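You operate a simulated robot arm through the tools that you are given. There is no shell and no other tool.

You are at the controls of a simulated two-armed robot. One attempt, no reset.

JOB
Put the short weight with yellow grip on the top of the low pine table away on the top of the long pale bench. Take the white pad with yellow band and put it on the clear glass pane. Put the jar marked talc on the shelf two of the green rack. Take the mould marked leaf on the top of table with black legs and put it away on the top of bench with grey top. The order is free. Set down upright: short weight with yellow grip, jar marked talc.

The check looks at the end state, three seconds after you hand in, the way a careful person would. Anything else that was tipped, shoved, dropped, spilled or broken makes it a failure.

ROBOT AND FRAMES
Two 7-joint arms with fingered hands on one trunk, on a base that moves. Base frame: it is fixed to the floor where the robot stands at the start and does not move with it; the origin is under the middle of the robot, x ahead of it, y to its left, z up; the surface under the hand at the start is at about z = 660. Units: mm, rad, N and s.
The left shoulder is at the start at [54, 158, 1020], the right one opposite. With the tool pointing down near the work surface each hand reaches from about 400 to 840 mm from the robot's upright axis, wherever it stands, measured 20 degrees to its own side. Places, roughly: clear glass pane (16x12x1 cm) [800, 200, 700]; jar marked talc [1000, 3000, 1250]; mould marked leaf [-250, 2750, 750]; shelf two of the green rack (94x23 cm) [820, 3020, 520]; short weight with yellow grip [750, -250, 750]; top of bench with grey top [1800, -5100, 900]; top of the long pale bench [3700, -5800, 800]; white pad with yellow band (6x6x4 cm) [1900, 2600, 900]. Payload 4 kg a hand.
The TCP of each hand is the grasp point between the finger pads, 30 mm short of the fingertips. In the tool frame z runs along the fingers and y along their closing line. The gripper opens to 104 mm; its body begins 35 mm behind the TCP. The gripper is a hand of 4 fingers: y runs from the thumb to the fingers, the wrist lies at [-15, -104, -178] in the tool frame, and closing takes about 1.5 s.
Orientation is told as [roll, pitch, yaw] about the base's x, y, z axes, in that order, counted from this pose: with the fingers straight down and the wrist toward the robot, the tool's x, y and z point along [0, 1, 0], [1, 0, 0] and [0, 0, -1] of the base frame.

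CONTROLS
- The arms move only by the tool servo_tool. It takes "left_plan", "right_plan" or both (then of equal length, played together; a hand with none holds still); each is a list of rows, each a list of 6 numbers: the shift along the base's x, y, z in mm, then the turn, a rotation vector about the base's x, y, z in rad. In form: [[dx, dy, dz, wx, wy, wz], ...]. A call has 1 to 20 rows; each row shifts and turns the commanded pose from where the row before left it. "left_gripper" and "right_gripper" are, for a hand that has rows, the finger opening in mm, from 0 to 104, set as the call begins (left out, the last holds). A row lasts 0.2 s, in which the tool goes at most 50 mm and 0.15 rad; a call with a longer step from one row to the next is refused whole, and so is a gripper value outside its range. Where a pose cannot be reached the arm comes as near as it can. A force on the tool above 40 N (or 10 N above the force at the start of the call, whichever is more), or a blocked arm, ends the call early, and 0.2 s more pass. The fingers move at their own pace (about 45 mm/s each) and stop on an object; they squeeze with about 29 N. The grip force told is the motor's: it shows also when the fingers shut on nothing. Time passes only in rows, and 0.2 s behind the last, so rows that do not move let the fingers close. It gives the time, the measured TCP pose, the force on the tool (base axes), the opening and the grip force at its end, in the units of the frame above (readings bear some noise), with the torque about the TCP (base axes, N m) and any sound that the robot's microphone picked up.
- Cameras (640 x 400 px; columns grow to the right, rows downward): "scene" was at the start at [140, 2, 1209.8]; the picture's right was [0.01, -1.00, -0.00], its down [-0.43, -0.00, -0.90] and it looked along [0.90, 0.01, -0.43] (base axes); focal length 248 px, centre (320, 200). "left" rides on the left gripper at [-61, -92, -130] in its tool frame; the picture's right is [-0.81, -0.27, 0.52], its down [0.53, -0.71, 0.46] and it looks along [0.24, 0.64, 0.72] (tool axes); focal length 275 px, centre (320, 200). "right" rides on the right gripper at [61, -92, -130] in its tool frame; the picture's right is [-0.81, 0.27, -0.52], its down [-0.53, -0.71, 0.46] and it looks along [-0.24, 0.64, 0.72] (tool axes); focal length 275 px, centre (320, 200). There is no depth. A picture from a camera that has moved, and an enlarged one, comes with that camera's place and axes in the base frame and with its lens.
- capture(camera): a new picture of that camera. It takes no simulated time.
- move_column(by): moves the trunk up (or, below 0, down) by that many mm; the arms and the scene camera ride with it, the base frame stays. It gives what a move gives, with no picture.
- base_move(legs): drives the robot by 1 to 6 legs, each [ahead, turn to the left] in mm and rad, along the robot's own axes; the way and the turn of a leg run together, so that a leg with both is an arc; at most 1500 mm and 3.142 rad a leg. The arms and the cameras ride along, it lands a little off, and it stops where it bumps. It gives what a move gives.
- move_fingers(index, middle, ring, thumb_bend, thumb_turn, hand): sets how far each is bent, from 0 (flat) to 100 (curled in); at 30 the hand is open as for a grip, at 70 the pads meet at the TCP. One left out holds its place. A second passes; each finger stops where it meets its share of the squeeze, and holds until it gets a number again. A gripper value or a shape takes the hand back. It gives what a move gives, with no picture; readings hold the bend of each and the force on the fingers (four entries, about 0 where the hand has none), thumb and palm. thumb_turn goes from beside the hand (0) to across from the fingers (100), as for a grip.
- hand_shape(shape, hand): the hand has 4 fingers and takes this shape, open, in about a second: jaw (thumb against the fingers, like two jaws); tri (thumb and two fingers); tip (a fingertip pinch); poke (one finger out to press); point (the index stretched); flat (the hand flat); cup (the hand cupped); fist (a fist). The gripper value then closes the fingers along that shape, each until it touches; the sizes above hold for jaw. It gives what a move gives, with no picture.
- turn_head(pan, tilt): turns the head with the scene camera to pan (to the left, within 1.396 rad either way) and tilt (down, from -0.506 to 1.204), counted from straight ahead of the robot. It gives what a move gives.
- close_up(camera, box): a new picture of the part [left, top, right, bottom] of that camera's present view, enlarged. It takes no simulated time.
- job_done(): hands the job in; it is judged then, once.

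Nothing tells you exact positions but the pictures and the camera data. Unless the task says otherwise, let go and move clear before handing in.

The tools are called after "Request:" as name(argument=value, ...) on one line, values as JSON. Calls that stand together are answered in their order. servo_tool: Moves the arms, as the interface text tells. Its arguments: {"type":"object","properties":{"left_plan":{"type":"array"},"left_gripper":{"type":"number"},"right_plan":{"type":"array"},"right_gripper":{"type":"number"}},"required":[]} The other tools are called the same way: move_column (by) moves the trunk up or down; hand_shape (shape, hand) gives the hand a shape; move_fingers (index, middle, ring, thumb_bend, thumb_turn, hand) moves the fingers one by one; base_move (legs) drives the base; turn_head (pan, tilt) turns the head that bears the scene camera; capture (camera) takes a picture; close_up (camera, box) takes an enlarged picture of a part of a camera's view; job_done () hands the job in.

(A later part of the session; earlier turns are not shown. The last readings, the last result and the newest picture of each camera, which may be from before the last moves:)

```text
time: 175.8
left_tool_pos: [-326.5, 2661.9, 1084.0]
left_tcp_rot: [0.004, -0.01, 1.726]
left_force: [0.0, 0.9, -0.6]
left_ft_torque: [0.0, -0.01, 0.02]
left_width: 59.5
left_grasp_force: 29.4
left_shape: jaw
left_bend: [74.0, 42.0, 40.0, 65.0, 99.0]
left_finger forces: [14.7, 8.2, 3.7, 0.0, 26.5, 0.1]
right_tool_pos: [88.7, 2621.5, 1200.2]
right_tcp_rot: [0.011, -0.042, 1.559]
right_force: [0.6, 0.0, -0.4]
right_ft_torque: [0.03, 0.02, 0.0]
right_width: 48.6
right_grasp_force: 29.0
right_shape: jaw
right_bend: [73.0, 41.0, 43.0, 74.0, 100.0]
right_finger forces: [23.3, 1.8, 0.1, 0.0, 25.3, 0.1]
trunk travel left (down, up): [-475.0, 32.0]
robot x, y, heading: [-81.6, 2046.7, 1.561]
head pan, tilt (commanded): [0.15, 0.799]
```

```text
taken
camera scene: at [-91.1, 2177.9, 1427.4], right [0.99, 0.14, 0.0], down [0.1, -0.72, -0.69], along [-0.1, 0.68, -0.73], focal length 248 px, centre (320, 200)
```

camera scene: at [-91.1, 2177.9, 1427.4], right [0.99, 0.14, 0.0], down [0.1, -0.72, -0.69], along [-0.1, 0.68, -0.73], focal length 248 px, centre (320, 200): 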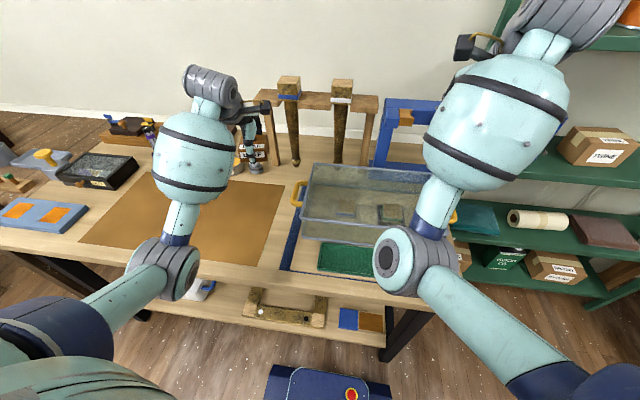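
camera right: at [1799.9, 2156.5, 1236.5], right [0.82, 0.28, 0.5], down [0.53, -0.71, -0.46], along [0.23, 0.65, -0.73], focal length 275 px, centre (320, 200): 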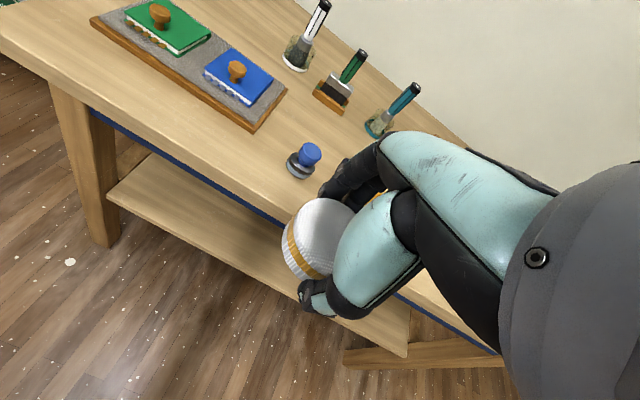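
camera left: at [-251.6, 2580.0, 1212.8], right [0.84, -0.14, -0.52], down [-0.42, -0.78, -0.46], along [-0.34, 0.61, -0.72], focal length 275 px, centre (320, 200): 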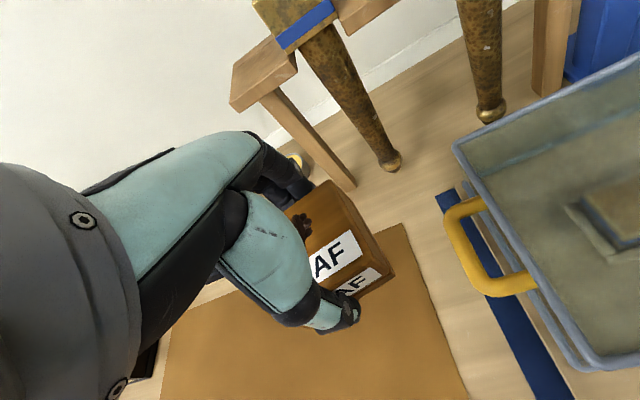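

The mould is safely in the left hand. I'll back off from the table, turn round, and drive toward the pine table with the glass pane (pane centre near (763, 187)).

Request:
base_move(legs=[[-420, 0]])

Request:
capture(camera="scene")

Request:
base_move(legs=[[0, 1.57], [0, 1.57]])

Request:
turn_head(pan=0.0, tilt=0.4)

Request:
capture(camera="scene")

```text
time: 178.5
left_tool_pos: [-327.7, 2244.2, 1083.7]
left_tcp_rot: [0.003, -0.011, 1.724]
left_force: [-0.9, 0.0, 0.0]
left_ft_torque: [0.01, 0.02, -0.03]
left_width: 59.6
left_grasp_force: 28.5
left_shape: jaw
left_bend: [74.0, 42.0, 40.0, 65.0, 99.0]
left_finger forces: [14.7, 8.2, 3.7, 0.0, 26.5, 0.0]
right_tool_pos: [85.9, 2201.4, 1201.9]
right_tcp_rot: [0.01, -0.042, 1.556]
right_force: [-0.3, 0.3, 0.6]
right_ft_torque: [-0.04, -0.01, 0.01]
right_width: 48.1
right_grasp_force: 28.7
right_shape: jaw
right_bend: [73.0, 41.0, 43.0, 74.0, 100.0]
right_finger forces: [23.3, 2.0, 0.0, 0.0, 25.2, 0.0]
trunk travel left (down, up): [-475.0, 32.0]
robot x, y, heading: [-84.9, 1623.8, 1.565]
head pan, tilt (commanded): [0.15, 0.799]
```

```text
taken
camera scene: at [-94.2, 1758.8, 1427.3], right [0.99, 0.14, 0.0], down [0.1, -0.72, -0.69], along [-0.1, 0.68, -0.73], focal length 248 px, centre (320, 200)
```

scene: 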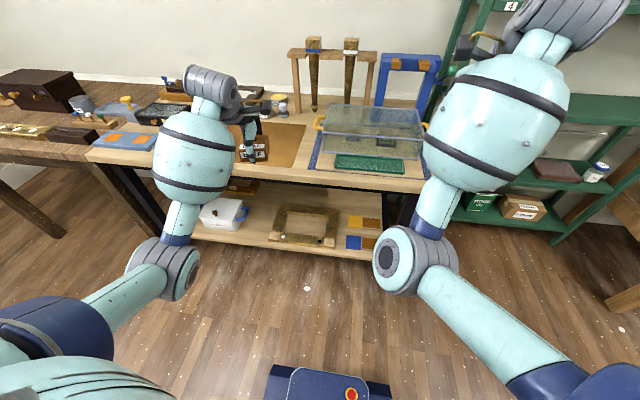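

```text
time: 187.9
left_tool_pos: [168.9, 1027.3, 1090.6]
left_tcp_rot: [0.002, -0.023, -1.403]
left_force: [-0.8, -0.2, -1.0]
left_ft_torque: [-0.02, -0.02, 0.01]
left_width: 58.6
left_grasp_force: 28.7
left_shape: jaw
left_bend: [74.0, 43.0, 40.0, 66.0, 99.0]
left_finger forces: [14.4, 7.9, 3.5, 0.0, 26.1, 0.0]
right_tool_pos: [-249.3, 1054.4, 1202.5]
right_tcp_rot: [0.006, -0.085, -1.576]
right_force: [0.1, -0.1, -1.1]
right_ft_torque: [-0.01, 0.01, -0.02]
right_width: 47.6
right_grasp_force: 29.4
right_shape: jaw
right_bend: [73.0, 41.0, 43.0, 75.0, 100.0]
right_finger forces: [22.3, 1.7, 0.0, 0.0, 24.0, 0.1]
trunk travel left (down, up): [-475.0, 32.0]
robot x, y, heading: [-115.0, 1626.5, -1.565]
head pan, tilt (commanded): [0.15, 0.799]
```

```text
time: 188.8
left_tool_pos: [167.8, 1041.7, 1097.8]
left_tcp_rot: [-0.001, -0.037, -1.404]
left_force: [0.6, 1.1, -1.6]
left_ft_torque: [-0.01, -0.01, 0.02]
left_width: 59.1
left_grasp_force: 28.6
left_shape: jaw
left_bend: [74.0, 43.0, 41.0, 66.0, 99.0]
left_finger forces: [15.0, 8.7, 4.1, 0.0, 27.8, 0.1]
right_tool_pos: [-248.4, 1066.4, 1212.9]
right_tcp_rot: [0.004, -0.125, -1.581]
right_force: [0.5, -0.2, -0.7]
right_ft_torque: [0.01, 0.0, 0.0]
right_width: 47.4
right_grasp_force: 28.6
right_shape: jaw
right_bend: [73.0, 41.0, 43.0, 75.0, 100.0]
right_finger forces: [22.2, 1.8, 0.0, 0.0, 24.2, 0.0]
trunk travel left (down, up): [-475.0, 32.0]
robot x, y, heading: [-114.8, 1626.8, -1.571]
head pan, tilt (commanded): [0.0, 0.4]
```

```text
taken
camera scene: at [-111.0, 1486.6, 1462.4], right [-1.0, 0.0, 0.0], down [0.0, 0.4, -0.92], along [0.0, -0.92, -0.4], focal length 248 px, centre (320, 200)
```

scene: 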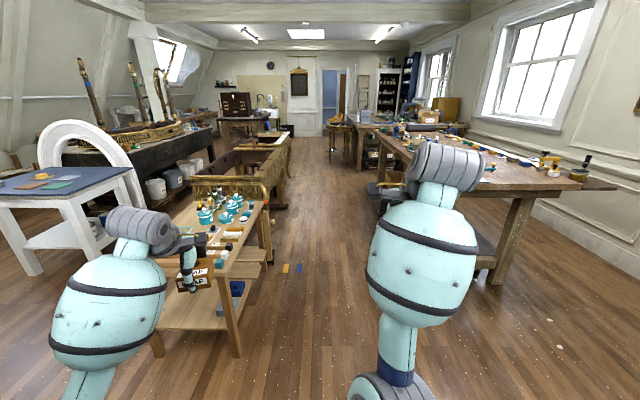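

Request:
close_up(camera="scene", box=[150, 60, 470, 300])

Request:
close_up(camera="scene", box=[190, 160, 350, 290])

Request:
close_up(camera="scene", box=[180, 60, 360, 170])

```text
1.67 times, centred on (310, 180) of scene
camera zoom: at [-111.0, 1486.6, 1462.4], right [-1.0, 0.0, 0.0], down [0.0, 0.4, -0.92], along [0.0, -0.92, -0.4], focal length 413 px, centre (337, 233)
```

zoom: 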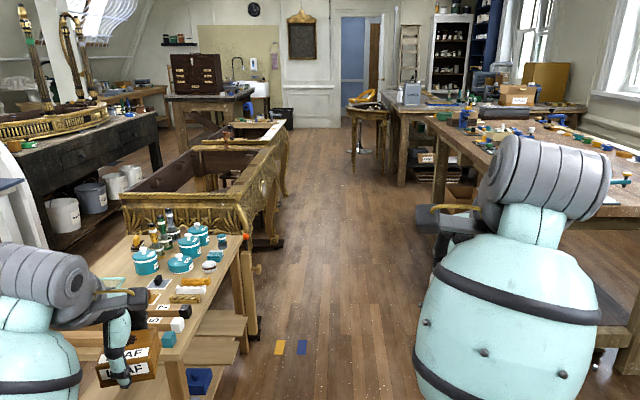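

```text
3.08 times, centred on (270, 225) of scene
camera zoom: at [-111.0, 1486.6, 1462.4], right [-1.0, 0.0, 0.0], down [0.0, 0.4, -0.92], along [0.0, -0.92, -0.4], focal length 763 px, centre (474, 123)
```

zoom: 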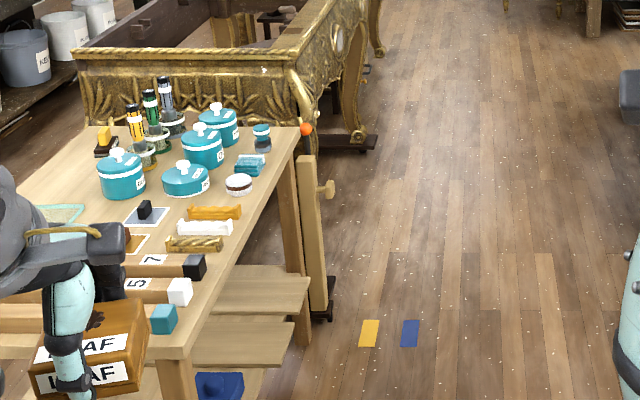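

```text
3.56 times, centred on (270, 115) of scene
camera zoom: at [-111.0, 1486.6, 1462.4], right [-1.0, 0.0, 0.0], down [0.0, 0.4, -0.92], along [0.0, -0.92, -0.4], focal length 881 px, centre (498, 502)
```

zoom: 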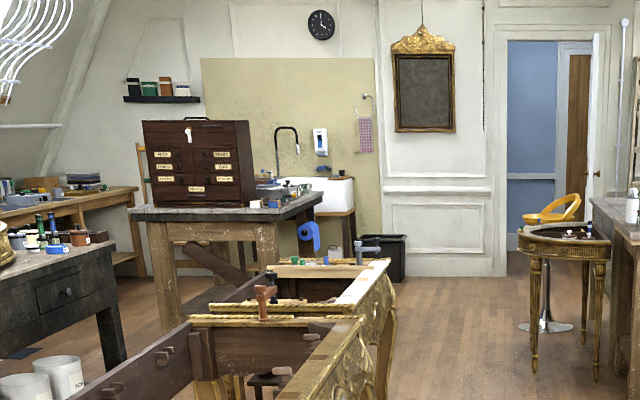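

The aisle toward the far benches is open between about x=-950 and x=350; two flat patches lie on the floor near (80–200, -330). Now I'll drive to stand before the glass pane end of the table, keeping the base out from under its edge.

Request:
base_move(legs=[[1255, 0]])

Request:
base_move(legs=[[0, 1.571]])

Request:
turn_head(pan=0.0, tilt=0.7)

Request:
capture(camera="scene")

```text
time: 195.4
left_tool_pos: [155.5, -210.7, 1097.9]
left_tcp_rot: [0.001, -0.034, -1.418]
left_force: [0.1, 0.2, -1.8]
left_ft_torque: [0.01, 0.03, -0.02]
left_width: 58.5
left_grasp_force: 28.9
left_shape: jaw
left_bend: [74.0, 43.0, 41.0, 66.0, 99.0]
left_finger forces: [15.0, 8.6, 4.1, 0.0, 27.9, 0.0]
right_tool_pos: [-259.3, -184.1, 1203.4]
right_tcp_rot: [0.003, -0.113, -1.592]
right_force: [-0.4, -0.5, 0.7]
right_ft_torque: [-0.02, 0.01, 0.0]
right_width: 47.5
right_grasp_force: 28.7
right_shape: jaw
right_bend: [73.0, 41.0, 43.0, 75.0, 100.0]
right_finger forces: [22.3, 1.8, 0.0, 0.1, 24.1, 0.1]
trunk travel left (down, up): [-475.0, 32.0]
robot x, y, heading: [-115.5, 377.6, -1.575]
head pan, tilt (commanded): [0.0, 0.4]
```

```text
time: 200.3
left_tool_pos: [458.9, 649.3, 1104.0]
left_tcp_rot: [-0.003, -0.047, 0.149]
left_force: [0.4, -0.2, -0.9]
left_ft_torque: [0.04, 0.01, 0.01]
left_width: 58.6
left_grasp_force: 28.8
left_shape: jaw
left_bend: [74.0, 43.0, 41.0, 66.0, 99.0]
left_finger forces: [14.6, 7.8, 3.6, 0.0, 26.1, 0.0]
right_tool_pos: [434.4, 233.6, 1206.1]
right_tcp_rot: [0.002, -0.149, -0.025]
right_force: [0.4, 0.2, -0.2]
right_ft_torque: [0.0, 0.0, 0.0]
right_width: 47.0
right_grasp_force: 29.4
right_shape: jaw
right_bend: [73.0, 41.0, 43.0, 75.0, 100.0]
right_finger forces: [21.8, 1.8, 0.0, 0.1, 23.7, 0.0]
trunk travel left (down, up): [-475.0, 32.0]
robot x, y, heading: [-115.3, 362.6, -0.015]
head pan, tilt (commanded): [0.0, 0.4]
```

```text
time: 201.2
left_tool_pos: [445.1, 650.4, 1111.8]
left_tcp_rot: [-0.006, -0.06, 0.151]
left_force: [-0.4, 0.1, -0.7]
left_ft_torque: [0.0, -0.02, 0.01]
left_width: 58.3
left_grasp_force: 29.1
left_shape: jaw
left_bend: [74.0, 43.0, 41.0, 66.0, 99.0]
left_finger forces: [15.2, 8.3, 3.9, 0.0, 27.4, 0.1]
right_tool_pos: [423.1, 233.9, 1215.8]
right_tcp_rot: [0.0, -0.189, -0.028]
right_force: [-0.2, 0.0, -0.6]
right_ft_torque: [-0.01, 0.0, 0.0]
right_width: 47.0
right_grasp_force: 29.2
right_shape: jaw
right_bend: [73.0, 41.0, 43.0, 75.0, 100.0]
right_finger forces: [22.0, 1.8, 0.1, 0.0, 24.0, 0.1]
trunk travel left (down, up): [-475.0, 32.0]
robot x, y, heading: [-117.2, 361.3, -0.009]
head pan, tilt (commanded): [0.0, 0.7]
```

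```text
taken
camera scene: at [17.4, 363.6, 1435.8], right [-0.01, -1.0, 0.0], down [-0.65, 0.01, -0.76], along [0.76, -0.01, -0.65], focal length 248 px, centre (320, 200)
```

scene: 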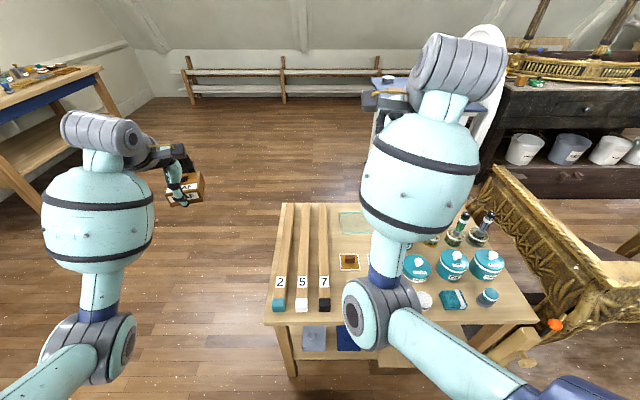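

I'll lower the trunk, move up to the table, and then reach the right hand out over the pane.

Request:
move_column(by=-200)

Request:
base_move(legs=[[100, 0]])

Request:
capture(camera="scene")

Request:
capture(camera="right")

```text
time: 203.3
left_tool_pos: [445.8, 649.0, 911.3]
left_tcp_rot: [-0.003, -0.061, 0.148]
left_force: [0.1, 0.1, -1.2]
left_ft_torque: [0.01, -0.01, 0.01]
left_width: 58.4
left_grasp_force: 29.4
left_shape: jaw
left_bend: [74.0, 43.0, 41.0, 66.0, 99.0]
left_finger forces: [15.2, 8.2, 3.9, 0.1, 27.4, 0.0]
right_tool_pos: [422.5, 233.7, 1013.9]
right_tcp_rot: [-0.001, -0.181, -0.027]
right_force: [0.0, -0.6, -0.9]
right_ft_torque: [0.02, 0.01, -0.03]
right_width: 47.2
right_grasp_force: 28.8
right_shape: jaw
right_bend: [73.0, 41.0, 43.0, 75.0, 100.0]
right_finger forces: [22.1, 1.7, 0.0, 0.0, 24.0, 0.1]
trunk travel left (down, up): [-275.0, 232.0]
robot x, y, heading: [-117.1, 365.8, -0.009]
head pan, tilt (commanded): [0.0, 0.7]
```

```text
time: 204.5
left_tool_pos: [548.7, 646.7, 908.4]
left_tcp_rot: [-0.002, -0.057, 0.15]
left_force: [0.3, 0.6, -1.0]
left_ft_torque: [-0.04, 0.04, 0.01]
left_width: 58.2
left_grasp_force: 28.7
left_shape: jaw
left_bend: [74.0, 43.0, 41.0, 66.0, 99.0]
left_finger forces: [15.3, 8.2, 3.9, 0.0, 27.5, 0.0]
right_tool_pos: [526.9, 232.6, 1012.0]
right_tcp_rot: [-0.002, -0.178, -0.026]
right_force: [0.5, -0.1, -0.5]
right_ft_torque: [-0.01, 0.03, -0.02]
right_width: 47.1
right_grasp_force: 28.6
right_shape: jaw
right_bend: [73.0, 41.0, 43.0, 75.0, 100.0]
right_finger forces: [22.0, 1.8, 0.0, 0.0, 23.9, 0.0]
trunk travel left (down, up): [-275.0, 232.0]
robot x, y, heading: [-13.7, 361.1, -0.013]
head pan, tilt (commanded): [0.0, 0.7]
```

```text
taken
camera scene: at [119.3, 361.4, 1234.7], right [-0.01, -1.0, 0.0], down [-0.66, 0.01, -0.75], along [0.75, -0.01, -0.66], focal length 248 px, centre (320, 200)
```

scene: 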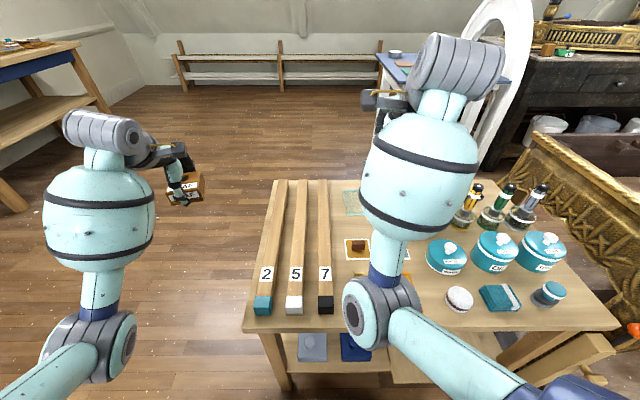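

```text
taken
camera right: at [414.4, 296.7, 1124.8], right [0.16, -0.81, 0.56], down [-0.64, -0.52, -0.57], along [0.76, -0.27, -0.6], focal length 275 px, centre (320, 200)
```

right: 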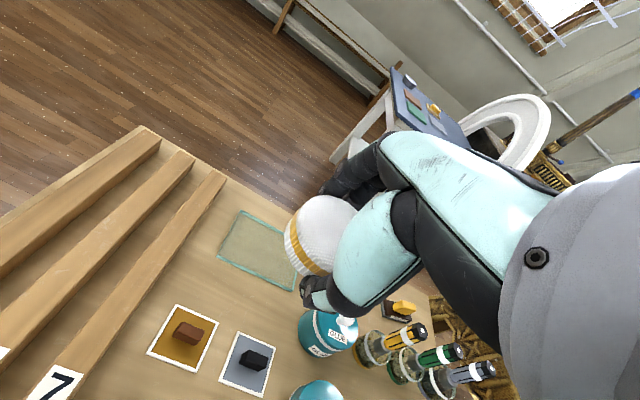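

The pane's centre measures near (760, 184). I'll level the right hand and bring the pad to a hover over it.

Request:
servo_tool(right_plan=[[20, -5, -14, 0, 0.018, 0.0026], [23, -5, -20, 0, 0.018, 0.0026], [24, -5, -22, 0, 0.018, 0.0026], [24, -5, -22, 0, 0.018, 0.0026], [24, -5, -22, 0, 0.018, 0.0026], [24, -5, -22, 0, 0.018, 0.0026], [24, -5, -22, 0, 0.018, 0.0026], [24, -5, -22, 0, 0.018, 0.0026], [24, -5, -22, 0, 0.018, 0.0026], [22, -4, -20, 0, 0.018, 0.0026], [0, 0, 0, 0, 0, 0]])

Request:
capture(camera="right")

Request:
capture(camera="scene")

Request:
capture(camera="left")

```text
time: 206.9
left_tool_pos: [534.9, 648.1, 919.2]
left_tcp_rot: [-0.004, -0.073, 0.152]
left_force: [-0.7, 0.1, -0.5]
left_ft_torque: [0.01, 0.01, 0.02]
left_width: 58.4
left_grasp_force: 29.6
left_shape: jaw
left_bend: [74.0, 43.0, 41.0, 66.0, 99.0]
left_finger forces: [15.3, 8.2, 4.0, 0.0, 27.4, 0.0]
right_tool_pos: [745.0, 184.0, 812.4]
right_tcp_rot: [-0.003, -0.015, -0.002]
right_force: [0.3, -0.6, -0.4]
right_ft_torque: [0.03, 0.0, 0.0]
right_width: 47.2
right_grasp_force: 29.0
right_shape: jaw
right_bend: [73.0, 41.0, 43.0, 75.0, 100.0]
right_finger forces: [21.9, 1.7, 0.0, 0.1, 23.5, 0.0]
trunk travel left (down, up): [-275.0, 232.0]
robot x, y, heading: [-18.8, 358.3, -0.014]
head pan, tilt (commanded): [0.0, 0.7]
```

```text
taken
camera right: at [651.5, 245.3, 942.4], right [0.27, -0.81, 0.52], down [-0.71, -0.53, -0.46], along [0.65, -0.25, -0.71], focal length 275 px, centre (320, 200)
```

right: 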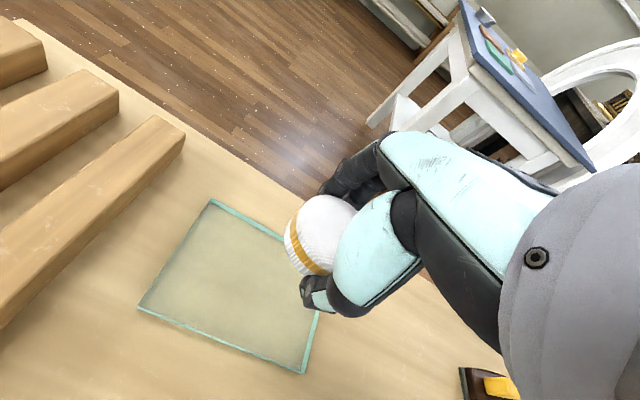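

```text
taken
camera scene: at [116.0, 361.5, 1235.2], right [-0.01, -1.0, 0.0], down [-0.65, 0.01, -0.76], along [0.76, -0.01, -0.65], focal length 248 px, centre (320, 200)
```

scene: 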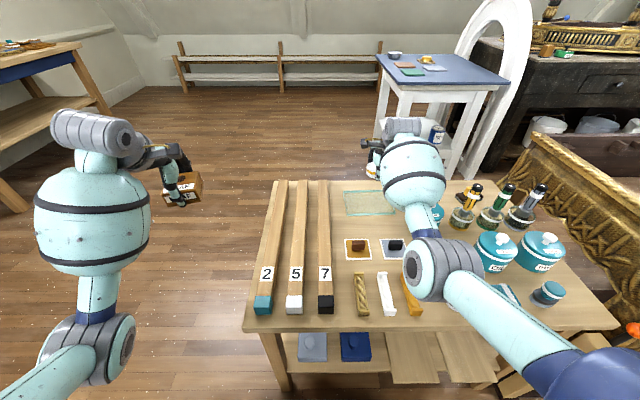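

```text
taken
camera left: at [443.8, 573.3, 1042.1], right [-0.11, -0.84, -0.53], down [-0.75, 0.42, -0.51], along [0.65, 0.34, -0.68], focal length 275 px, centre (320, 200)
```

left: 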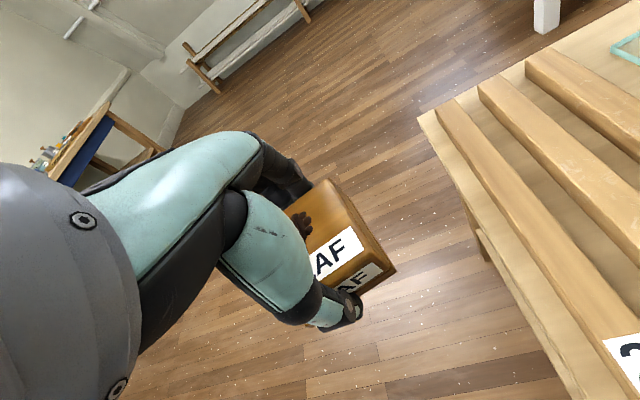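

The pane's centre comes out at (758, 185), and the pad sits about 9 mm to the left of the grip point. I'll shift to suit and descend to near the glass.

Request:
servo_tool(right_plan=[[4, -3, -15, 0, 0.005, 0], [4, -3, -18, 0, 0.005, 0], [4, -2, -18, 0, 0.005, 0], [1, 0, -16, 0, 0, 0], [0, 0, -12, 0, 0, 0], [0, 0, 0, 0, 0, 0]])

Request:
capture(camera="right")

Request:
close_up(camera="scene", box=[320, 140, 470, 260])

```text
time: 208.3
left_tool_pos: [535.2, 648.1, 919.0]
left_tcp_rot: [-0.007, -0.072, 0.15]
left_force: [-0.3, -0.3, -1.4]
left_ft_torque: [0.02, -0.01, 0.01]
left_width: 58.3
left_grasp_force: 29.0
left_shape: jaw
left_bend: [74.0, 43.0, 41.0, 66.0, 99.0]
left_finger forces: [15.2, 8.2, 4.0, 0.0, 27.4, 0.0]
right_tool_pos: [760.0, 175.4, 732.4]
right_tcp_rot: [-0.003, 0.002, -0.001]
right_force: [-0.7, 0.4, -0.7]
right_ft_torque: [-0.01, -0.03, -0.01]
right_width: 47.2
right_grasp_force: 28.4
right_shape: jaw
right_bend: [73.0, 41.0, 43.0, 75.0, 100.0]
right_finger forces: [21.8, 1.7, 0.0, 0.0, 23.6, 0.0]
trunk travel left (down, up): [-275.0, 232.0]
robot x, y, heading: [-16.9, 358.6, -0.011]
head pan, tilt (commanded): [0.0, 0.7]
```

```text
taken
camera right: at [668.7, 237.4, 863.2], right [0.27, -0.81, 0.52], down [-0.72, -0.53, -0.45], along [0.64, -0.25, -0.73], focal length 275 px, centre (320, 200)
```

right: 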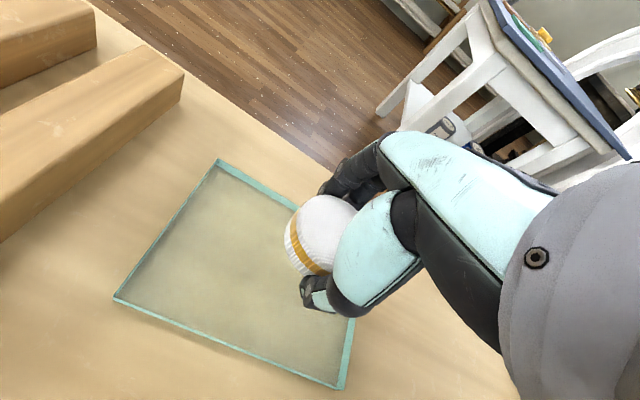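

```text
3.33 times, centred on (395, 200) of scene
camera zoom: at [116.5, 361.4, 1235.1], right [-0.01, -1.0, 0.0], down [-0.65, 0.01, -0.76], along [0.76, -0.01, -0.65], focal length 826 px, centre (70, 200)
```

zoom: 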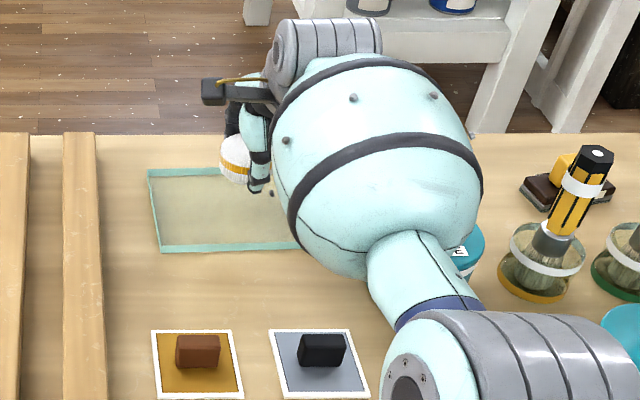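

Request:
servo_tool(right_plan=[[0, 0, -8, 0, 0, 0], [0, 0, -6, 0, 0, 0], [0, 0, -4, 0, 0, 0], [0, 0, 0, 0, 0, 0]])

Request:
servo_tool(right_plan=[[0, 0, -3, 0, 0, 0], [0, 0, -2, 0, 0, 0], [0, 0, -2, 0, 0, 0], [0, 0, 0, 0, 0, 0]])

Request:
capture(camera="right")

```text
time: 209.3
left_tool_pos: [535.1, 649.4, 919.0]
left_tcp_rot: [-0.005, -0.073, 0.15]
left_force: [0.0, -0.5, -0.7]
left_ft_torque: [0.02, -0.04, 0.01]
left_width: 58.4
left_grasp_force: 29.3
left_shape: jaw
left_bend: [74.0, 43.0, 41.0, 66.0, 99.0]
left_finger forces: [15.2, 8.2, 4.0, 0.0, 27.5, 0.0]
right_tool_pos: [761.7, 175.3, 712.9]
right_tcp_rot: [-0.004, 0.002, -0.002]
right_force: [-0.4, -0.7, 0.0]
right_ft_torque: [0.01, -0.02, 0.03]
right_width: 47.3
right_grasp_force: 29.0
right_shape: jaw
right_bend: [73.0, 41.0, 43.0, 75.0, 100.0]
right_finger forces: [21.8, 1.8, 0.1, 0.1, 23.6, 0.1]
trunk travel left (down, up): [-275.0, 232.0]
robot x, y, heading: [-19.1, 361.1, -0.011]
head pan, tilt (commanded): [0.0, 0.7]
```

```text
time: 210.3
left_tool_pos: [534.9, 648.7, 917.2]
left_tcp_rot: [-0.004, -0.071, 0.149]
left_force: [-0.4, 0.0, -0.4]
left_ft_torque: [-0.03, 0.02, 0.01]
left_width: 58.4
left_grasp_force: 29.1
left_shape: jaw
left_bend: [74.0, 43.0, 41.0, 66.0, 99.0]
left_finger forces: [15.2, 8.2, 3.9, 0.0, 27.5, 0.0]
right_tool_pos: [762.8, 174.9, 706.8]
right_tcp_rot: [-0.004, 0.001, -0.002]
right_force: [-0.3, 0.1, -0.5]
right_ft_torque: [-0.03, 0.04, -0.02]
right_width: 46.9
right_grasp_force: 29.3
right_shape: jaw
right_bend: [73.0, 41.0, 43.0, 75.0, 100.0]
right_finger forces: [21.8, 1.7, 0.1, 0.1, 23.6, 0.0]
trunk travel left (down, up): [-275.0, 232.0]
robot x, y, heading: [-20.5, 362.9, -0.01]
head pan, tilt (commanded): [0.0, 0.7]
```

```text
taken
camera right: at [671.3, 237.1, 837.2], right [0.27, -0.81, 0.52], down [-0.72, -0.53, -0.45], along [0.64, -0.25, -0.73], focal length 275 px, centre (320, 200)
```

right: 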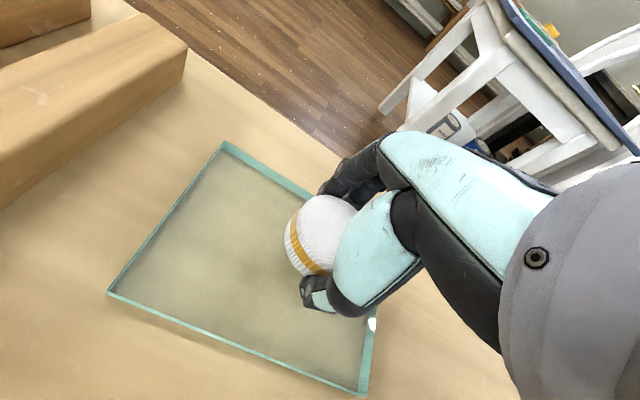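

Request:
servo_tool(right_plan=[[0, 0, -2, 0, 0, 0], [0, 0, -2, 0, 0, 0], [0, 0, 0, 0, 0, 0]])

Request:
servo_tool(right_plan=[[0, 0, -2, 0, 0, 0], [0, 0, 0, 0, 0, 0]])

```text
time: 211.1
left_tool_pos: [535.5, 647.6, 918.6]
left_tcp_rot: [-0.004, -0.072, 0.151]
left_force: [0.1, 0.9, -1.0]
left_ft_torque: [-0.03, -0.01, 0.0]
left_width: 58.4
left_grasp_force: 29.2
left_shape: jaw
left_bend: [74.0, 43.0, 41.0, 66.0, 99.0]
left_finger forces: [15.3, 8.2, 4.0, 0.0, 27.4, 0.0]
right_tool_pos: [763.1, 175.4, 702.6]
right_tcp_rot: [-0.004, 0.004, -0.002]
right_force: [0.2, 0.6, 0.3]
right_ft_torque: [-0.01, 0.03, 0.0]
right_width: 47.1
right_grasp_force: 29.3
right_shape: jaw
right_bend: [73.0, 41.0, 43.0, 75.0, 100.0]
right_finger forces: [21.8, 1.7, 0.0, 0.1, 23.6, 0.0]
trunk travel left (down, up): [-275.0, 232.0]
robot x, y, heading: [-13.1, 357.3, -0.014]
head pan, tilt (commanded): [0.0, 0.7]
```

```text
time: 211.7
left_tool_pos: [534.2, 647.9, 919.7]
left_tcp_rot: [-0.005, -0.074, 0.151]
left_force: [0.2, 0.6, -0.8]
left_ft_torque: [-0.03, 0.04, 0.0]
left_width: 58.4
left_grasp_force: 29.2
left_shape: jaw
left_bend: [74.0, 43.0, 41.0, 66.0, 99.0]
left_finger forces: [15.3, 8.2, 4.1, 0.0, 27.3, 0.0]
right_tool_pos: [764.8, 174.9, 701.5]
right_tcp_rot: [-0.003, 0.002, -0.002]
right_force: [-0.3, 0.2, 4.1]
right_ft_torque: [0.07, -0.17, 0.01]
right_width: 47.0
right_grasp_force: 29.1
right_shape: jaw
right_bend: [73.0, 41.0, 43.0, 75.0, 100.0]
right_finger forces: [26.2, 1.7, 0.0, 0.0, 23.6, 0.0]
trunk travel left (down, up): [-275.0, 232.0]
robot x, y, heading: [-16.9, 362.6, -0.013]
head pan, tilt (commanded): [0.0, 0.7]
```

Light contact on the glass. I'll ease up 1 mm and open the hand.

Request:
servo_tool(right_plan=[[0, 0, 1, 0, 0, 0], [0, 0, 0, 0, 0, 0]])

Request:
servo_tool(right_plan=[[0, 0, 0, 0, 0, 0], [0, 0, 0, 0, 0, 0], [0, 0, 0, 0, 0, 0], [0, 0, 0, 0, 0, 0]], right_gripper=70)

Request:
servo_tool(right_plan=[[0, 0, 2, 0, 0, 0], [0, 0, 2, 0, 0, 0], [0, 0, 2, 0, 0, 0], [0, 0, 0, 0, 0, 0]], right_gripper=96)

Request:
capture(camera="right")

Request:
close_up(camera="scene", box=[320, 140, 470, 260])

```text
time: 212.3
left_tool_pos: [534.9, 647.2, 918.3]
left_tcp_rot: [-0.006, -0.073, 0.149]
left_force: [0.7, -0.5, -0.3]
left_ft_torque: [0.01, 0.0, -0.04]
left_width: 58.4
left_grasp_force: 28.7
left_shape: jaw
left_bend: [74.0, 43.0, 41.0, 66.0, 99.0]
left_finger forces: [15.1, 8.3, 4.0, 0.0, 27.4, 0.1]
right_tool_pos: [762.5, 175.1, 701.7]
right_tcp_rot: [-0.003, 0.001, -0.002]
right_force: [1.1, 0.3, 3.1]
right_ft_torque: [0.04, -0.24, -0.02]
right_width: 47.3
right_grasp_force: 29.2
right_shape: jaw
right_bend: [73.0, 41.0, 43.0, 75.0, 100.0]
right_finger forces: [25.8, 2.0, 0.0, 0.1, 23.4, 0.0]
trunk travel left (down, up): [-275.0, 232.0]
robot x, y, heading: [-17.0, 361.3, -0.011]
head pan, tilt (commanded): [0.0, 0.7]
```

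```text
time: 213.3
left_tool_pos: [534.9, 648.0, 918.8]
left_tcp_rot: [-0.005, -0.072, 0.15]
left_force: [-0.6, 0.1, -0.7]
left_ft_torque: [0.03, -0.02, 0.03]
left_width: 58.4
left_grasp_force: 28.8
left_shape: jaw
left_bend: [74.0, 43.0, 41.0, 66.0, 99.0]
left_finger forces: [15.2, 8.2, 4.0, 0.0, 27.4, 0.0]
right_tool_pos: [763.1, 175.1, 701.7]
right_tcp_rot: [-0.005, 0.002, -0.003]
right_force: [-0.3, 0.2, 2.5]
right_ft_torque: [-0.02, -0.08, -0.01]
right_width: 69.3
right_grasp_force: 0.0
right_shape: jaw
right_bend: [28.0, 38.0, 35.0, 60.0, 100.0]
right_finger forces: [0.1, 2.5, 0.1, 0.0, 0.1, 0.0]
trunk travel left (down, up): [-275.0, 232.0]
robot x, y, heading: [-20.5, 364.1, -0.01]
head pan, tilt (commanded): [0.0, 0.7]
```

```text
time: 214.3
left_tool_pos: [535.9, 647.6, 917.5]
left_tcp_rot: [-0.006, -0.072, 0.149]
left_force: [0.7, 1.0, -1.7]
left_ft_torque: [0.01, -0.01, 0.0]
left_width: 58.2
left_grasp_force: 29.4
left_shape: jaw
left_bend: [74.0, 43.0, 41.0, 66.0, 99.0]
left_finger forces: [15.2, 8.2, 3.9, 0.0, 27.3, 0.0]
right_tool_pos: [762.2, 175.8, 706.2]
right_tcp_rot: [-0.003, 0.003, -0.002]
right_force: [-0.5, 0.6, 0.5]
right_ft_torque: [-0.01, -0.06, 0.01]
right_width: 95.7
right_grasp_force: 0.0
right_shape: jaw
right_bend: [32.0, 31.0, 30.0, 31.0, 98.0]
right_finger forces: [0.0, 0.1, 0.0, 0.0, 0.1, 0.0]
trunk travel left (down, up): [-275.0, 232.0]
robot x, y, heading: [-16.5, 363.1, -0.015]
head pan, tilt (commanded): [0.0, 0.7]
```

```text
taken
camera right: at [671.1, 237.2, 837.9], right [0.27, -0.81, 0.52], down [-0.72, -0.53, -0.45], along [0.64, -0.25, -0.73], focal length 275 px, centre (320, 200)
```

right: 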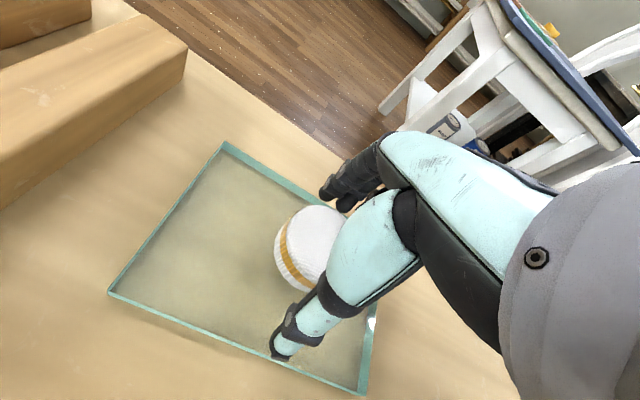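

```text
3.33 times, centred on (395, 200) of scene
camera zoom: at [116.6, 361.4, 1235.1], right [-0.01, -1.0, 0.0], down [-0.65, 0.01, -0.76], along [0.76, -0.01, -0.65], focal length 826 px, centre (70, 200)
```

zoom: 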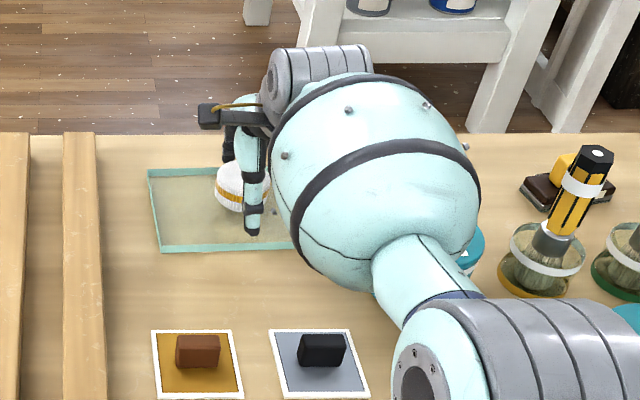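

The pad rests on the glass. I'll raise the hand straight up and verify.

Request:
servo_tool(right_plan=[[0, 0, 8, 0, 0, 0], [0, 0, 15, 0, 0, 0], [0, 0, 20, 0, 0, 0], [0, 0, 25, 0, 0, 0], [0, 0, 25, 0, 0, 0], [-10, 0, 25, 0, 0, 0], [-15, 0, 25, 0, 0, 0], [-20, 0, 25, 0, 0, 0], [-20, 0, 20, 0, 0, 0], [0, 0, 0, 0, 0, 0]])

Request:
capture(camera="right")

Request:
capture(camera="scene")

```text
time: 216.5
left_tool_pos: [536.0, 647.4, 918.4]
left_tcp_rot: [-0.005, -0.07, 0.15]
left_force: [0.1, 0.1, -0.5]
left_ft_torque: [0.03, -0.03, 0.02]
left_width: 58.4
left_grasp_force: 29.1
left_shape: jaw
left_bend: [74.0, 43.0, 41.0, 66.0, 99.0]
left_finger forces: [15.1, 8.3, 4.0, 0.1, 27.4, 0.0]
right_tool_pos: [691.7, 174.6, 896.4]
right_tcp_rot: [-0.003, 0.002, -0.002]
right_force: [0.5, -0.7, 0.3]
right_ft_torque: [0.02, -0.01, 0.03]
right_width: 95.9
right_grasp_force: 0.1
right_shape: jaw
right_bend: [32.0, 31.0, 30.0, 31.0, 98.0]
right_finger forces: [0.0, 0.0, 0.0, 0.1, 0.1, 0.0]
trunk travel left (down, up): [-275.0, 232.0]
robot x, y, heading: [-14.9, 361.3, -0.016]
head pan, tilt (commanded): [0.0, 0.7]
```

```text
taken
camera right: at [601.2, 236.2, 1027.0], right [0.27, -0.81, 0.52], down [-0.72, -0.53, -0.45], along [0.64, -0.25, -0.73], focal length 275 px, centre (320, 200)
```

right: 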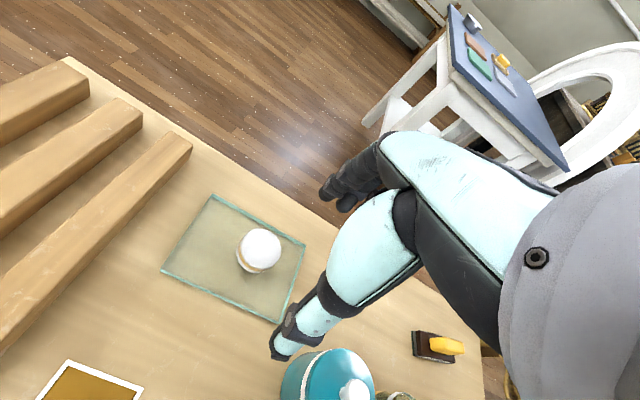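

```text
taken
camera scene: at [116.9, 361.4, 1235.1], right [-0.01, -1.0, 0.0], down [-0.65, 0.01, -0.76], along [0.76, -0.01, -0.65], focal length 248 px, centre (320, 200)
```

scene: 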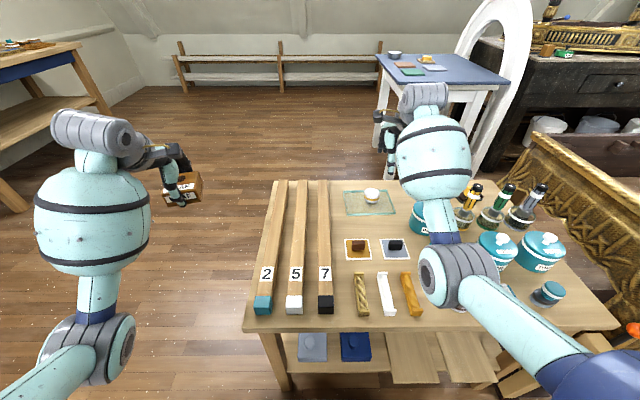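

The pad sits centred on the pane. Next I'll shift the robot sideways to y≈0 to reach the weight, raising the trunk first for clearance over the bottles.

Request:
move_column(by=80)

Request:
base_move(legs=[[-160, 0], [0, -1.555], [365, 0], [0, 1.571]])

Request:
capture(camera="scene")

```text
time: 217.7
left_tool_pos: [536.2, 648.0, 998.0]
left_tcp_rot: [-0.006, -0.071, 0.15]
left_force: [-0.5, 0.0, -1.2]
left_ft_torque: [-0.01, 0.01, 0.01]
left_width: 58.3
left_grasp_force: 28.5
left_shape: jaw
left_bend: [74.0, 43.0, 41.0, 66.0, 99.0]
left_finger forces: [15.2, 8.2, 4.0, 0.1, 27.4, 0.0]
right_tool_pos: [692.6, 174.2, 975.0]
right_tcp_rot: [-0.005, 0.002, -0.002]
right_force: [-0.2, 0.2, -0.5]
right_ft_torque: [0.0, 0.03, -0.02]
right_width: 95.9
right_grasp_force: 0.1
right_shape: jaw
right_bend: [32.0, 31.0, 30.0, 31.0, 98.0]
right_finger forces: [0.0, 0.0, 0.0, 0.0, 0.0, 0.1]
trunk travel left (down, up): [-355.0, 152.0]
robot x, y, heading: [-17.7, 362.0, -0.016]
head pan, tilt (commanded): [0.0, 0.7]
```

```text
time: 230.1
left_tool_pos: [369.3, 301.6, 997.9]
left_tcp_rot: [-0.006, -0.072, 0.18]
left_force: [-0.2, 1.0, -0.3]
left_ft_torque: [0.0, 0.0, 0.03]
left_width: 57.7
left_grasp_force: 28.8
left_shape: jaw
left_bend: [74.0, 43.0, 41.0, 66.0, 99.0]
left_finger forces: [14.4, 7.5, 3.7, 0.0, 25.5, 0.1]
right_tool_pos: [541.0, -167.2, 975.6]
right_tcp_rot: [-0.004, 0.001, 0.028]
right_force: [-0.1, -0.6, 0.1]
right_ft_torque: [0.01, 0.0, -0.01]
right_width: 96.1
right_grasp_force: 0.1
right_shape: jaw
right_bend: [32.0, 31.0, 30.0, 31.0, 98.0]
right_finger forces: [0.0, 0.0, 0.0, 0.0, 0.0, 0.0]
trunk travel left (down, up): [-355.0, 152.0]
robot x, y, heading: [-172.8, -19.0, 0.021]
head pan, tilt (commanded): [0.0, 0.7]
```

```text
taken
camera scene: at [-39.5, -12.5, 1314.4], right [0.02, -1.0, 0.0], down [-0.65, -0.01, -0.76], along [0.76, 0.01, -0.65], focal length 248 px, centre (320, 200)
```

scene: 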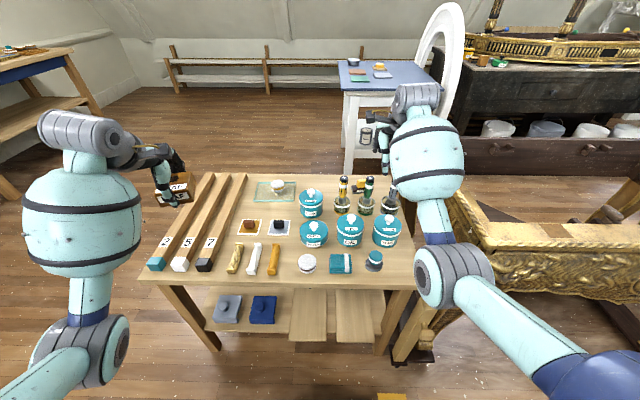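

Now I'll roll up to the table again, keep the right hand high, and look down on the weight from above.

Request:
base_move(legs=[[158, 0]])

Request:
capture(camera="right")

Request:
capture(camera="scene")

```text
time: 231.6
left_tool_pos: [518.1, 304.5, 1003.5]
left_tcp_rot: [-0.009, -0.085, 0.182]
left_force: [0.6, 0.5, -0.9]
left_ft_torque: [-0.01, 0.02, -0.01]
left_width: 57.7
left_grasp_force: 28.6
left_shape: jaw
left_bend: [74.0, 43.0, 41.0, 66.0, 98.0]
left_finger forces: [15.1, 8.0, 3.9, 0.0, 27.2, 0.0]
right_tool_pos: [690.0, -165.4, 983.4]
right_tcp_rot: [-0.003, -0.011, 0.029]
right_force: [0.2, -0.2, -0.1]
right_ft_torque: [-0.01, 0.03, -0.02]
right_width: 96.0
right_grasp_force: 0.1
right_shape: jaw
right_bend: [32.0, 31.0, 30.0, 31.0, 98.0]
right_finger forces: [0.1, 0.0, 0.1, 0.1, 0.0, 0.0]
trunk travel left (down, up): [-355.0, 152.0]
robot x, y, heading: [-16.7, -14.7, 0.02]
head pan, tilt (commanded): [0.0, 0.7]
```

```text
taken
camera right: at [595.1, -105.6, 1114.0], right [0.29, -0.8, 0.52], down [-0.69, -0.55, -0.46], along [0.66, -0.23, -0.72], focal length 275 px, centre (320, 200)
```

right: 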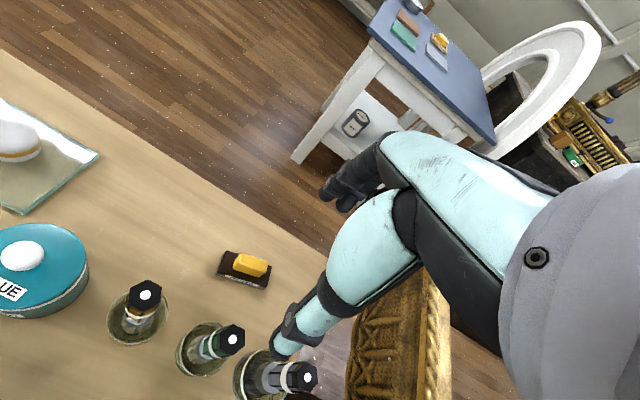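

```text
taken
camera scene: at [121.4, -9.7, 1314.5], right [0.02, -1.0, 0.0], down [-0.65, -0.01, -0.76], along [0.76, 0.01, -0.65], focal length 248 px, centre (320, 200)
```

scene: 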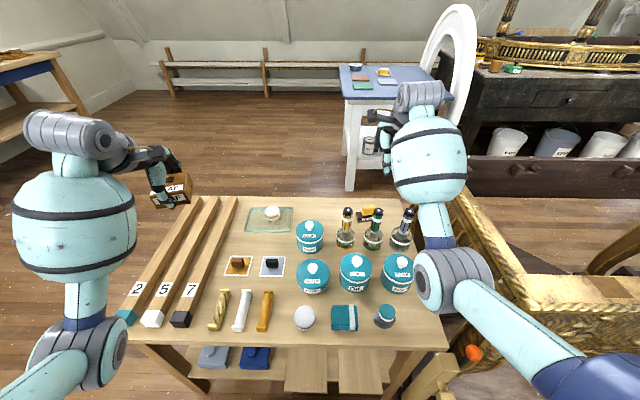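

Request:
close_up(camera="right", box=[90, 220, 330, 400])

Request:
close_up(camera="scene", box=[330, 190, 430, 270])

```text
2.22 times, centred on (210, 310) of right
camera zoom: at [595.1, -105.6, 1114.0], right [0.29, -0.8, 0.52], down [-0.69, -0.55, -0.46], along [0.66, -0.23, -0.72], focal length 612 px, centre (564, -44)
```

zoom: 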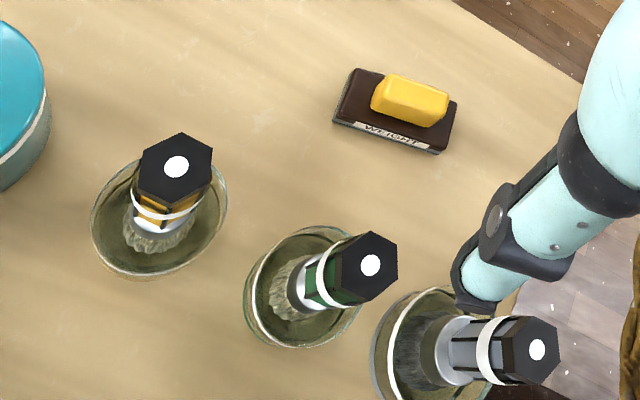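

```text
5.00 times, centred on (380, 230) of scene
camera zoom: at [121.4, -9.7, 1314.5], right [0.02, -1.0, 0.0], down [-0.65, -0.01, -0.76], along [0.76, 0.01, -0.65], focal length 1239 px, centre (20, 50)
```

zoom: 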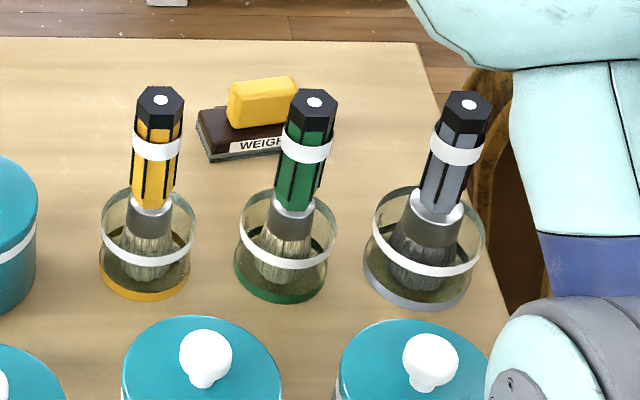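

The weight's grip is centred near (781, -175), its long side turned about 0.2 rad. I'll lower the trunk a bit, bring the right hand over it turned to match, with a narrower opening.

Request:
move_column(by=-50)

Request:
servo_tool(right_plan=[[18, -2, 0, 0, 0.002, 0.038], [18, -2, 0, 0, 0.002, 0.038], [18, -2, 0, 0, 0.002, 0.038], [18, -2, 0, 0, 0.002, 0.038], [18, -2, 0, 0, 0.002, 0.038], [0, 0, 0, 0, 0, 0]], right_gripper=70)

Request:
capture(camera="right")

Request:
capture(camera="scene")

```text
time: 232.5
left_tool_pos: [504.3, 303.9, 961.5]
left_tcp_rot: [-0.01, -0.096, 0.181]
left_force: [0.1, -0.7, -1.3]
left_ft_torque: [0.02, 0.0, -0.03]
left_width: 57.7
left_grasp_force: 28.8
left_shape: jaw
left_bend: [74.0, 43.0, 41.0, 66.0, 98.0]
left_finger forces: [15.1, 8.0, 4.0, 0.0, 27.4, 0.1]
right_tool_pos: [677.5, -163.9, 943.3]
right_tcp_rot: [-0.004, -0.023, 0.028]
right_force: [0.1, -0.6, -0.6]
right_ft_torque: [0.03, 0.0, -0.02]
right_width: 96.0
right_grasp_force: 0.1
right_shape: jaw
right_bend: [32.0, 31.0, 30.0, 31.0, 98.0]
right_finger forces: [0.1, 0.2, 0.0, 0.0, 0.0, 0.0]
trunk travel left (down, up): [-305.0, 202.0]
robot x, y, heading: [-15.9, -13.6, 0.022]
head pan, tilt (commanded): [0.0, 0.7]
```

```text
time: 233.9
left_tool_pos: [506.3, 304.1, 960.8]
left_tcp_rot: [-0.007, -0.099, 0.182]
left_force: [0.6, 0.5, -0.7]
left_ft_torque: [0.0, -0.01, -0.03]
left_width: 57.7
left_grasp_force: 29.2
left_shape: jaw
left_bend: [74.0, 43.0, 41.0, 66.0, 98.0]
left_finger forces: [15.1, 8.0, 4.0, 0.0, 27.4, 0.0]
right_tool_pos: [769.2, -175.8, 943.6]
right_tcp_rot: [0.0, -0.014, 0.217]
right_force: [0.6, -0.2, -0.2]
right_ft_torque: [-0.04, -0.01, 0.0]
right_width: 70.5
right_grasp_force: 0.0
right_shape: jaw
right_bend: [28.0, 38.0, 35.0, 60.0, 99.0]
right_finger forces: [0.0, 0.0, 0.0, 0.1, 0.0, 0.1]
trunk travel left (down, up): [-305.0, 202.0]
robot x, y, heading: [-12.9, -14.4, 0.018]
head pan, tilt (commanded): [0.0, 0.7]
```

```text
taken
camera right: at [665.8, -135.3, 1072.6], right [0.44, -0.73, 0.52], down [-0.57, -0.67, -0.46], along [0.69, -0.1, -0.71], focal length 275 px, centre (320, 200)
```

right: 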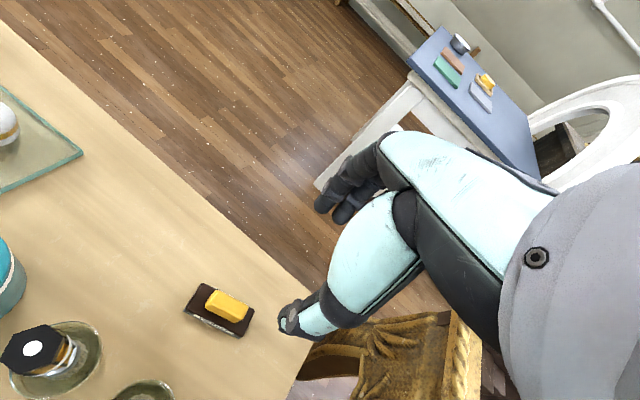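

```text
taken
camera scene: at [121.0, -9.5, 1264.7], right [0.02, -1.0, 0.0], down [-0.65, -0.01, -0.76], along [0.76, 0.01, -0.65], focal length 248 px, centre (320, 200)
```

scene: 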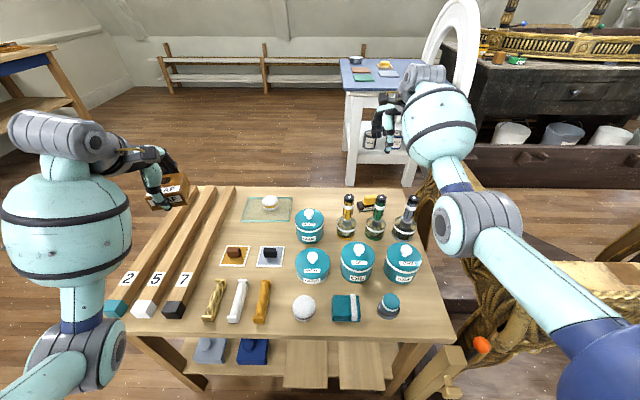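

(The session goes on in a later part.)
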